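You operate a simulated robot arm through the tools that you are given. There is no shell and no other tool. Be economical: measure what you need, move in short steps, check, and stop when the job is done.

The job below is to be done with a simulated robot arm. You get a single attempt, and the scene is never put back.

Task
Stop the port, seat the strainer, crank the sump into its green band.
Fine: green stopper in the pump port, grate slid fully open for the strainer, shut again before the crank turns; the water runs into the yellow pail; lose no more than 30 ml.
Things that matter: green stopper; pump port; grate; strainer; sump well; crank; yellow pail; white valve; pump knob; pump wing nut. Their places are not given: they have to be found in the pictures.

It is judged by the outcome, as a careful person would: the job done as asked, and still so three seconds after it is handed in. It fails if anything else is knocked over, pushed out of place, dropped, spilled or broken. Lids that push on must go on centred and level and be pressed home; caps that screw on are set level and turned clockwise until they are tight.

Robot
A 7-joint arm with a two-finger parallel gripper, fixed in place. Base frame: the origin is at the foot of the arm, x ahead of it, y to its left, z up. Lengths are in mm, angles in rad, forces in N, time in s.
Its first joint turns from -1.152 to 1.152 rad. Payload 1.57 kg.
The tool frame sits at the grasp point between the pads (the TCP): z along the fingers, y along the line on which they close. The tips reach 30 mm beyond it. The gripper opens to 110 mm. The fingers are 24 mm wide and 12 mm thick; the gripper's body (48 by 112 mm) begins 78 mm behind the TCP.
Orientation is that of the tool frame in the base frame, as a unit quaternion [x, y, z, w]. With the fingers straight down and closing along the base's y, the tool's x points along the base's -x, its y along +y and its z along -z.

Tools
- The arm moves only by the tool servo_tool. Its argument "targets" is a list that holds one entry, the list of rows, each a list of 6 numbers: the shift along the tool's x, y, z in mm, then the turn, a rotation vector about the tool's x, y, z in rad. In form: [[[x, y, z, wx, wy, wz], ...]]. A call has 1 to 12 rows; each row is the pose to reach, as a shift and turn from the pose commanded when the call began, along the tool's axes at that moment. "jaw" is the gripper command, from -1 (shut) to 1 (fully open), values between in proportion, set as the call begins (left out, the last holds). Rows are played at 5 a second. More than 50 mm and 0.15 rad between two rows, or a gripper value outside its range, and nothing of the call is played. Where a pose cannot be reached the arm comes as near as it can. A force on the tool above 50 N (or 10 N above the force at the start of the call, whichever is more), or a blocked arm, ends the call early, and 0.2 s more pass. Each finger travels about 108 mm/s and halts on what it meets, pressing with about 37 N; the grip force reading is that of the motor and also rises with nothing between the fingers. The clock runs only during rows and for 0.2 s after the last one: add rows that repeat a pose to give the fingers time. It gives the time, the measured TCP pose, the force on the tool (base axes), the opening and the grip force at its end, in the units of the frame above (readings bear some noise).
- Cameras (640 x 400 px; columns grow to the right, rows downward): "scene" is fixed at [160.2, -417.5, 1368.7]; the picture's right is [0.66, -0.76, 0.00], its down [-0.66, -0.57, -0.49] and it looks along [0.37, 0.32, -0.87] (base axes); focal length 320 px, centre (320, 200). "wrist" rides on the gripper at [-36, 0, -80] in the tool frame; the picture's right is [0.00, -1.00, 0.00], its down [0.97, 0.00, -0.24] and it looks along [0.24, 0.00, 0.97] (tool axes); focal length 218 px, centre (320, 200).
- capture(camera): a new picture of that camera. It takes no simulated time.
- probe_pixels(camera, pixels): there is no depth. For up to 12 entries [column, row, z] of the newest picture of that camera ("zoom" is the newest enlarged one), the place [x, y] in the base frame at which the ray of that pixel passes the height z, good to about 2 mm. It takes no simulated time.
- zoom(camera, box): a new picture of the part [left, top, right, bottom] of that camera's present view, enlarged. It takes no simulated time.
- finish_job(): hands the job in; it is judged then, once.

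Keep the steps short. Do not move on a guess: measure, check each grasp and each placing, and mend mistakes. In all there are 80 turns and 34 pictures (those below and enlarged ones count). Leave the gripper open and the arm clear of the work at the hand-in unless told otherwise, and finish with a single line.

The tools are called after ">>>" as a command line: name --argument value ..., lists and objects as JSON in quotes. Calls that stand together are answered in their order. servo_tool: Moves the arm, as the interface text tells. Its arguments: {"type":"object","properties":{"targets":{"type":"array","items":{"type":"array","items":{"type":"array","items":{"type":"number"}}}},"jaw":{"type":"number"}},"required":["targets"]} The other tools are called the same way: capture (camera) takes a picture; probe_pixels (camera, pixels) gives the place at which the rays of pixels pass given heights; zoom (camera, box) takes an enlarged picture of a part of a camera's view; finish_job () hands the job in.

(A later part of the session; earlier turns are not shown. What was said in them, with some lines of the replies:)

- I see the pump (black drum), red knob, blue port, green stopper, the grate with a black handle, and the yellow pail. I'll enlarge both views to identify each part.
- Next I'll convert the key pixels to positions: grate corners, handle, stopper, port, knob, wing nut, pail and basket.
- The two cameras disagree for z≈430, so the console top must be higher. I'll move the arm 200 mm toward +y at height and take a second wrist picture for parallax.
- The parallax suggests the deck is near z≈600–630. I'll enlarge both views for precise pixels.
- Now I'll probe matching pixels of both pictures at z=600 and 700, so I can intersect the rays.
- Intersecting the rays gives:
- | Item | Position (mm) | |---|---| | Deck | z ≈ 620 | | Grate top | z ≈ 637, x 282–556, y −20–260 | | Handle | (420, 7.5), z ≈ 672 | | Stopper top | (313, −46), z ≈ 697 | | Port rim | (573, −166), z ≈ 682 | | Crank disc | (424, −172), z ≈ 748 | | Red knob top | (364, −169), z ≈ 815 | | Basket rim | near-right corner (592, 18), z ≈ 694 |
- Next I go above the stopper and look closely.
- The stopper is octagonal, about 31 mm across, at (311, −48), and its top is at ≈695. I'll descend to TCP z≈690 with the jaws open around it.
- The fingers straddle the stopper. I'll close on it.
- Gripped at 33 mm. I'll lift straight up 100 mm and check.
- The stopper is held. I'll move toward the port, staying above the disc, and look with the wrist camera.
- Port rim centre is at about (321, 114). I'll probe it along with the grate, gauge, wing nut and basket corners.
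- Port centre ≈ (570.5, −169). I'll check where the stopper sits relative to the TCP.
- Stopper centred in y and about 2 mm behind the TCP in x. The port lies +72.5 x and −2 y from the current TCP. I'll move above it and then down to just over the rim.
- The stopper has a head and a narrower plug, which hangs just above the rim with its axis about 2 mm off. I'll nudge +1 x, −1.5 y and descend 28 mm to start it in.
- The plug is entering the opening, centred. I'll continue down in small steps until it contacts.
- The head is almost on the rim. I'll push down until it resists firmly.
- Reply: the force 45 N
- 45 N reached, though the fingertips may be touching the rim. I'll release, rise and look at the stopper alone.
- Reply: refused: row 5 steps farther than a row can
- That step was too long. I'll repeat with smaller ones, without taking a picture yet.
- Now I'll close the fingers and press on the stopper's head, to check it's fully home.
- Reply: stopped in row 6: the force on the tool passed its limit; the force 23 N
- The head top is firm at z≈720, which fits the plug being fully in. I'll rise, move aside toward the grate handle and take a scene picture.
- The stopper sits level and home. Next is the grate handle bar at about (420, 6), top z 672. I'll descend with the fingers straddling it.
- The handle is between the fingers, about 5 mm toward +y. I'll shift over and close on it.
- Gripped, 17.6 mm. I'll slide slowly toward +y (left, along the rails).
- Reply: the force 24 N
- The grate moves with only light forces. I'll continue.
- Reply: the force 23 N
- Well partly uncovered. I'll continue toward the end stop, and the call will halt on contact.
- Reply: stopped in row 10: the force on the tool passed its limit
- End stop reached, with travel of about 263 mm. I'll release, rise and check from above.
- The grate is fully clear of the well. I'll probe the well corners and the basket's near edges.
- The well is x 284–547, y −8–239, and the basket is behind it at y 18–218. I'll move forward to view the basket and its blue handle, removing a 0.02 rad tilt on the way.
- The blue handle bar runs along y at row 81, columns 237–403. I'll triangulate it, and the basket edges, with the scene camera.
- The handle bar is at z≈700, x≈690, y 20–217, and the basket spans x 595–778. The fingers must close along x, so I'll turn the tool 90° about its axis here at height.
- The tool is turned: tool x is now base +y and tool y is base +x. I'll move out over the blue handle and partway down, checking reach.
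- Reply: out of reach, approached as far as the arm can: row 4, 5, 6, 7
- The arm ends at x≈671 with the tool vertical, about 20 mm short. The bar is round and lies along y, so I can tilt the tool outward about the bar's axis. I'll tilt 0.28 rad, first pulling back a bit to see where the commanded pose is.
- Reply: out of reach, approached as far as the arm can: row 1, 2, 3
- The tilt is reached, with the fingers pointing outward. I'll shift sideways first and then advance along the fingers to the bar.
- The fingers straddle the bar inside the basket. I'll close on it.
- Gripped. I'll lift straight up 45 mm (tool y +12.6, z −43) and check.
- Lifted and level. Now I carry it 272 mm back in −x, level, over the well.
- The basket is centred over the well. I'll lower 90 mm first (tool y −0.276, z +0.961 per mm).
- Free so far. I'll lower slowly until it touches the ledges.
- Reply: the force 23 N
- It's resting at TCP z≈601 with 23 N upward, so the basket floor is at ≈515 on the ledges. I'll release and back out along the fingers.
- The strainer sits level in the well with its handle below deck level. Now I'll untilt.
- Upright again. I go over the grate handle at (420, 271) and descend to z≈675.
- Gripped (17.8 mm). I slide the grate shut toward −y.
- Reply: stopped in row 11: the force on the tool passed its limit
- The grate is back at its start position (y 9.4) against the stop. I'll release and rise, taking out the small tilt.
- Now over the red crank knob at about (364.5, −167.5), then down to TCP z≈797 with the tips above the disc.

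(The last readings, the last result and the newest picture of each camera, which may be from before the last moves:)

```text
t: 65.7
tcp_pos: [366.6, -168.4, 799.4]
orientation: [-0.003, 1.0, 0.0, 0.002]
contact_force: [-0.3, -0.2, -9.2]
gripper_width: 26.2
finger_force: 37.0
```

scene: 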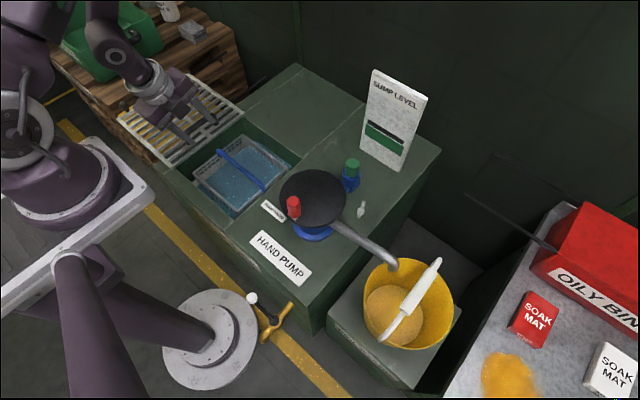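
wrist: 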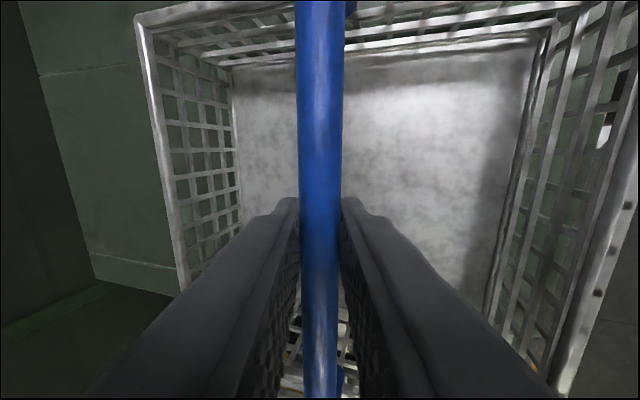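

Gripped, 26 mm. Trial: a 30° clockwise turn about the pump axis (≈424, −168; radius 58), watching the force.

>>> servo_tool --targets '[[[-0.2, 5.1, 0, 0, 0, 0], [-0.9, 10.1, 0, 0, 0, 0], [-2, 15, 0, 0, 0, 0], [-3.5, 19.8, 0, 0, 0, 0], [-5.4, 24.5, 0, 0, 0, 0], [-7.8, 29, 0, 0, 0, 0], [-7.8, 29, 0, 0, 0, 0]]]'

```text
t: 66.9
tcp_pos: [369.8, -150.5, 797.9]
orientation: [0.003, 1.0, -0.006, 0.003]
contact_force: [-2.7, -7.4, -0.3]
gripper_width: 26.2
finger_force: 36.9
stopped in row 5: the force on the tool passed its limit (the readings are from after the stop); the commanded pose is now the measured one
```

It turned ~18° and then the force limit tripped. I'll try slower, 2° per row, to see whether it's drag or a lock.

>>> servo_tool --targets '[[[-0.7, 1.9, 0, -0.006, 0, 0], [-1.4, 3.8, 0, -0.012, 0, 0], [-2.2, 5.7, 0, -0.012, 0, 0], [-3, 7.5, 0, -0.012, 0, 0], [-4, 9.3, 0, -0.012, 0, 0], [-4.9, 11.1, 0, -0.012, 0, 0], [-6, 12.8, 0, -0.012, 0, 0], [-7.1, 14.5, 0, -0.012, 0, 0], [-8.2, 16.2, 0, -0.012, 0, 0]]]'

```text
t: 67.6
tcp_pos: [370.4, -150.5, 798.4]
orientation: [0.007, 1.0, -0.002, 0.002]
contact_force: [-3.0, -11.1, -3.7]
gripper_width: 26.3
finger_force: 37.4
stopped in row 3: the force on the tool passed its limit (the readings are from after the stop); the commanded pose is now the measured one
```

It's blocked firmly at 18° clockwise. The grip width is unchanged, so the knob spins freely and this is a stop or the wrong direction. I'll try counter-clockwise slowly, back through the start and beyond.

>>> servo_tool --targets '[[[1, -4, 0, 0, 0, -0.007], [2, -7.9, 0, 0, 0, -0.014], [2.6, -12.9, 0, 0, 0, -0.014], [2.8, -17.9, 0, 0, 0, -0.014], [2.6, -23, 0, 0, 0, -0.014], [2, -28, 0, 0, 0, -0.014], [0.9, -32.9, 0, 0, 0, -0.014], [-0.7, -37.8, 0, 0, 0, -0.014], [-2.6, -42.4, 0, 0, 0, -0.014], [-4.9, -46.9, 0, 0, 0, -0.014], [-4.9, -46.9, 0, 0, 0, -0.014]]]'

```text
t: 70.0
tcp_pos: [374.9, -197.4, 798.5]
orientation: [0.0, 1.0, -0.002, 0.001]
contact_force: [-23.0, -12.7, -18.2]
gripper_width: 26.1
finger_force: 37.0
```

Counter-clockwise turns freely. The leftover force (≈26 N) is purely radial outward, so the true centre is nearer (424.5, −173), R≈58.7. I'll continue counter-clockwise on the corrected circle to 274°.

>>> servo_tool --targets '[[[1.4, -5, 0, 0, 0, 0], [-3.1, -11.7, 0, 0, 0, 0], [-8.6, -17.8, 0, 0, 0, 0], [-14.9, -23.1, 0, 0, 0, 0], [-21.8, -27.4, 0, 0, 0, 0], [-29.3, -30.8, 0, 0, 0, 0], [-37.2, -33, 0, 0, 0, 0], [-45.3, -34.2, 0, 0, 0, 0], [-53.5, -34.2, 0, 0, 0, 0], [-53.5, -34.2, 0, 0, 0, 0]]]'

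```text
t: 72.2
tcp_pos: [429.9, -228.2, 797.4]
orientation: [0.0, 1.0, -0.002, 0.0]
contact_force: [-4.0, 36.0, 19.1]
gripper_width: 25.7
finger_force: 37.2
```

Fitting the four measured points gives centre (424.9, −169.7), R 58.4. I continue counter-clockwise on that circle to 366°.

>>> servo_tool --targets '[[[-4.4, 4.1, 0, 0, 0, 0], [-12.4, 5.8, 0, 0, 0, 0], [-20.1, 8.5, 0, 0, 0, 0], [-27.2, 12.4, 0, 0, 0, 0], [-33.8, 17.2, 0, 0, 0, 0], [-39.7, 22.8, 0, 0, 0, 0], [-44.7, 29.2, 0, 0, 0, 0], [-48.8, 36.3, 0, 0, 0, 0], [-51.8, 43.9, 0, 0, 0, 0], [-53.8, 51.8, 0, 0, 0, 0], [-54.7, 59.9, 0, 0, 0, 0], [-54.4, 68, 0, 0, 0, 0]]]'

```text
t: 74.8
tcp_pos: [483.1, -162.0, 797.9]
orientation: [0.0, 1.0, -0.003, 0.003]
contact_force: [-0.9, -2.5, 30.3]
gripper_width: 26.1
finger_force: 36.9
```

Smooth: half a turn done. I'll look at the gauge.

>>> zoom --camera "scene" --box '[300, 60, 460, 180]'

```text
3.33 times, centred on (380, 120) of scene
```

zoom: 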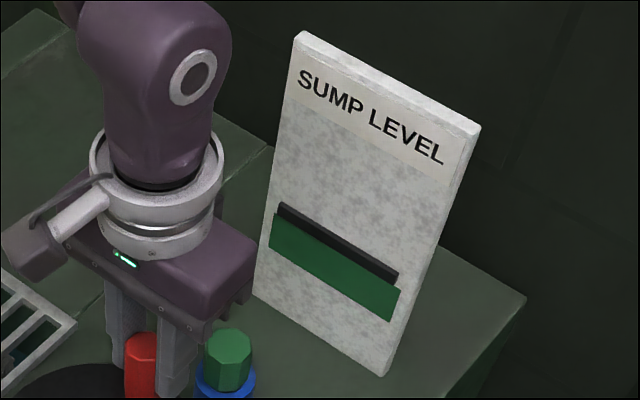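

The pointer has dropped slightly (~2 px of the ~9–10 needed), so counter-clockwise is right. About two more turns look necessary. Continuing to 150°.

>>> servo_tool --targets '[[[2.6, 11.9, -1.5, 0, 0, 0], [7.5, 23.1, -1.5, 0, 0, 0], [14.7, 33, -1.5, 0, 0, 0], [23.8, 41.1, -1.5, 0, 0, 0], [34.3, 47.3, -1.5, 0, 0, 0], [46, 51, -1.5, 0, 0, 0], [58.1, 52.3, -1.5, 0, 0, 0], [70.2, 51, -1.5, 0, 0, 0], [81.9, 47.3, -1.5, 0, 0, 0], [92.4, 41.1, -1.5, 0, 0, 0], [101.5, 33, -1.5, 0, 0, 0], [108.7, 23.1, -1.5, 0, 0, 0]]]'

```text
t: 77.4
tcp_pos: [376.5, -139.2, 799.5]
orientation: [0.0, 1.0, -0.003, 0.004]
contact_force: [23.2, -12.4, 9.8]
gripper_width: 25.7
finger_force: 37.1
```

Fine; a small radial correction (+1, −0.5). Continuing through the start angle to 294°.

>>> servo_tool --targets '[[[3.9, -11.7, 0, 0, 0, 0], [6.5, -23.6, 0, 0, 0, 0], [6.5, -35.8, 0, 0, 0, 0], [3.9, -47.7, 0, 0, 0, 0], [-1, -58.9, 0, 0, 0, 0], [-8.2, -68.8, 0, 0, 0, 0], [-17.3, -76.9, 0, 0, 0, 0], [-27.8, -83.1, 0, 0, 0, 0], [-39.5, -86.8, 0, 0, 0, 0], [-51.6, -88.1, 0, 0, 0, 0], [-63.7, -86.8, 0, 0, 0, 0], [-75.4, -83.1, 0, 0, 0, 0]]]'

```text
t: 80.0
tcp_pos: [450.7, -221.8, 801.5]
orientation: [-0.001, 1.0, -0.003, 0.004]
contact_force: [-1.1, -5.2, 0.6]
gripper_width: 25.9
finger_force: 37.2
```

Going well with low forces. I'll finish this revolution to 366° and look at the gauge close up.

>>> servo_tool --targets '[[[-10.5, 6.2, 0, 0, 0, 0], [-19.6, 14.3, 0, 0, 0, 0], [-26.8, 24.2, 0, 0, 0, 0], [-31.7, 35.4, 0, 0, 0, 0], [-34.3, 47.3, 0, 0, 0, 0], [-34.3, 59.5, 0, 0, 0, 0], [-34.3, 59.5, 0, 0, 0, 0]]]'

>>> zoom --camera "scene" --box '[350, 90, 430, 150]'

```text
t: 81.6
tcp_pos: [483.3, -162.2, 801.1]
orientation: [0.001, 1.0, -0.001, 0.0]
contact_force: [-22.3, -5.4, 19.4]
gripper_width: 26.1
finger_force: 36.7
```

```text
6.67 times, centred on (390, 120) of scene
```

zoom: 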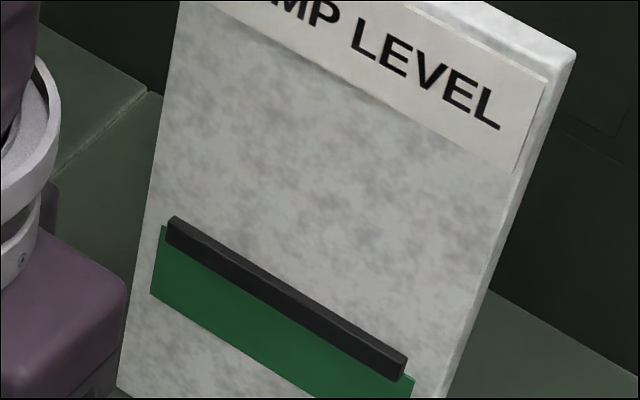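

The pointer is now at the top edge of the green band, having moved ~12 px of zoom per turn. Its front centre needs ≈30 px more to reach mid-band, so about 2.5 more turns. Continuing 6°→150°.

>>> servo_tool --targets '[[[3.4, 12, 0, 0, 0, 0], [8.4, 23.1, 0, 0, 0, 0], [15.5, 32.9, 0, 0, 0, 0], [24.5, 41, 0, 0, 0, 0], [35, 47.1, 0, 0, 0, 0], [46.5, 50.8, 0, 0, 0, 0], [58.6, 52.1, 0, 0, 0, 0], [70.7, 50.8, 0, 0, 0, 0], [82.2, 47.1, 0, 0, 0, 0], [92.7, 41, 0, 0, 0, 0], [101.7, 32.9, 0, 0, 0, 0], [108.8, 23.1, 0, 0, 0, 0]]]'

```text
t: 84.2
tcp_pos: [375.3, -141.4, 799.3]
orientation: [0.0, 1.0, -0.002, 0.004]
contact_force: [9.8, -4.2, 28.1]
gripper_width: 25.9
finger_force: 36.7
```

Low forces. Continuing to 294°.

>>> servo_tool --targets '[[[5, -11.1, -1, 0, 0, 0], [7.5, -22.9, -1, 0, 0, 0], [7.5, -35.1, -1, 0, 0, 0], [5, -46.9, -1, 0, 0, 0], [0, -58, -1, 0, 0, 0], [-7.1, -67.8, -1, 0, 0, 0], [-16.1, -75.9, -1, 0, 0, 0], [-26.6, -82, -1, 0, 0, 0], [-38.1, -85.7, -1, 0, 0, 0], [-50.2, -87, -1, 0, 0, 0], [-62.3, -85.7, -1, 0, 0, 0], [-73.8, -82, -1, 0, 0, 0]]]'

```text
t: 86.8
tcp_pos: [449.3, -222.6, 803.2]
orientation: [-0.001, 1.0, -0.003, 0.004]
contact_force: [4.2, -17.3, -27.9]
gripper_width: 26.0
finger_force: 37.2
```

Continuing to 78°.

>>> servo_tool --targets '[[[-10.5, 6.1, 0, 0, 0, 0], [-19.5, 14.2, 0, 0, 0, 0], [-26.6, 24, 0, 0, 0, 0], [-31.6, 35.1, 0, 0, 0, 0], [-34.1, 46.9, 0, 0, 0, 0], [-34.1, 59.1, 0, 0, 0, 0], [-31.6, 70.9, 0, 0, 0, 0], [-26.6, 82, 0, 0, 0, 0], [-19.5, 91.8, 0, 0, 0, 0], [-10.5, 99.9, 0, 0, 0, 0], [0, 106, 0, 0, 0, 0], [11.5, 109.7, 0, 0, 0, 0]]]'

```text
t: 89.4
tcp_pos: [438.8, -113.3, 800.6]
orientation: [0.001, 1.0, -0.003, 0.003]
contact_force: [-5.0, -34.8, 22.1]
gripper_width: 26.1
finger_force: 37.2
```

Continuing to 222° with a 1.5 mm correction in y.

>>> servo_tool --targets '[[[12.1, -0.2, 0, 0, 0, 0], [24.2, -1.5, 0, 0, 0, 0], [35.7, -5.2, 0, 0, 0, 0], [46.2, -11.3, 0, 0, 0, 0], [55.2, -19.4, 0, 0, 0, 0], [62.3, -29.2, 0, 0, 0, 0], [67.3, -40.3, 0, 0, 0, 0], [69.8, -52.1, 0, 0, 0, 0], [69.8, -64.3, 0, 0, 0, 0], [67.3, -76.1, 0, 0, 0, 0], [62.3, -87.2, 0, 0, 0, 0], [55.2, -97, 0, 0, 0, 0]]]'

```text
t: 92.0
tcp_pos: [383.7, -209.6, 799.7]
orientation: [0.0, 1.0, -0.002, 0.002]
contact_force: [-6.7, -3.6, -8.0]
gripper_width: 25.8
finger_force: 36.9
```

Continuing to 366°.

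>>> servo_tool --targets '[[[-9, -8.1, 0, 0, 0, 0], [-19.5, -14.2, 0, 0, 0, 0], [-31, -17.9, 0, 0, 0, 0], [-43.1, -19.2, 0, 0, 0, 0], [-55.2, -17.9, 0, 0, 0, 0], [-66.7, -14.2, 0, 0, 0, 0], [-77.2, -8.1, 0, 0, 0, 0], [-86.2, 0, 0, 0, 0, 0], [-93.3, 9.8, 0, 0, 0, 0], [-98.3, 20.9, 0, 0, 0, 0], [-100.8, 32.7, 0, 0, 0, 0], [-100.8, 44.9, 0, 0, 0, 0]]]'

```text
t: 94.6
tcp_pos: [483.7, -164.4, 801.7]
orientation: [0.001, 1.0, -0.002, 0.001]
contact_force: [4.4, -1.2, -29.8]
gripper_width: 25.7
finger_force: 37.4
```

Two turns since the last look. One more 144° should put it mid-band.

>>> servo_tool --targets '[[[2.5, 11.8, 1, 0, 0, 0], [7.5, 22.9, 1, 0, 0, 0], [14.6, 32.7, 1, 0, 0, 0], [23.6, 40.8, 1, 0, 0, 0], [34.1, 46.9, 1, 0, 0, 0], [45.6, 50.6, 1, 0, 0, 0], [57.7, 51.9, 1, 0, 0, 0], [69.8, 50.6, 1, 0, 0, 0], [81.3, 46.9, 1, 0, 0, 0], [91.8, 40.8, 1, 0, 0, 0], [100.8, 32.7, 1, 0, 0, 0], [107.9, 22.9, 1, 0, 0, 0]]]'

>>> servo_tool --targets '[[[0, 0, 0, 0, 0, 0], [0, 0, 0, 0, 0, 0], [0, 0, 0, 0, 0, 0], [0, 0, 0, 0, 0, 0], [0, 0, 0, 0, 0, 0]]]'

>>> zoom --camera "scene" --box '[340, 90, 440, 160]'

```text
t: 97.2
tcp_pos: [374.1, -140.5, 799.3]
orientation: [-0.001, 1.0, -0.002, 0.002]
contact_force: [-6.5, 5.9, -7.4]
gripper_width: 25.7
finger_force: 37.1
```

```text
t: 98.4
tcp_pos: [373.8, -139.9, 800.2]
orientation: [0.0, 1.0, -0.002, 0.001]
contact_force: [-15.9, 6.9, 11.2]
gripper_width: 25.7
finger_force: 37.5
```

```text
5.71 times, centred on (390, 125) of scene
```

zoom: 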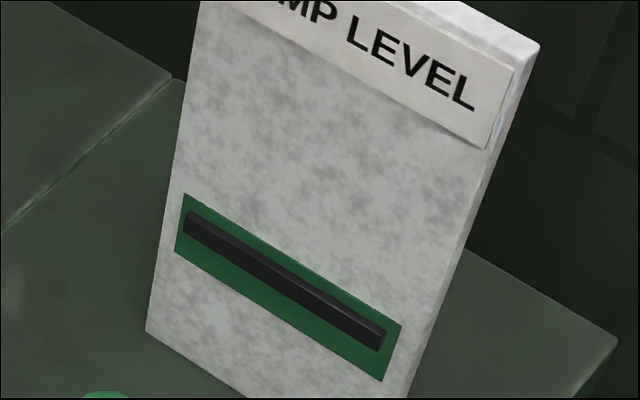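

The pointer is well inside the green band. I'll release the knob, rise straight up and clear the work.

>>> servo_tool --targets '[[[0, 0, 0, 0, 0, 0], [0, 0, 0, 0, 0, 0], [0, 0, 0, 0, 0, 0], [0, 0, -20, 0, 0, 0], [0, 0, -60, 0, 0, 0], [0, 0, -100, 0, 0, 0], [0, 0, -140, 0, 0, 0], [0, 0, -180, 0, 0, 0], [0, 0, -210, 0, 0, 0], [0, 0, -210, 0, 0, 0]]]' --jaw 0.3

```text
t: 100.6
tcp_pos: [371.3, -143.7, 1011.7]
orientation: [0.001, 1.0, -0.003, 0.001]
contact_force: [-0.7, -0.1, -0.9]
gripper_width: 71.2
finger_force: 0.0
```

The arm is clear and the gripper is open, so I'm handing in.

>>> finish_job

```text
The job is handed in.
```

The stopper is in the pump port, the strainer is seated under the shut grate, and the sump pointer is inside its green band; I did not look at the pail or deck after cranking, so water into the pail and spillage under 30 ml are unconfirmed.
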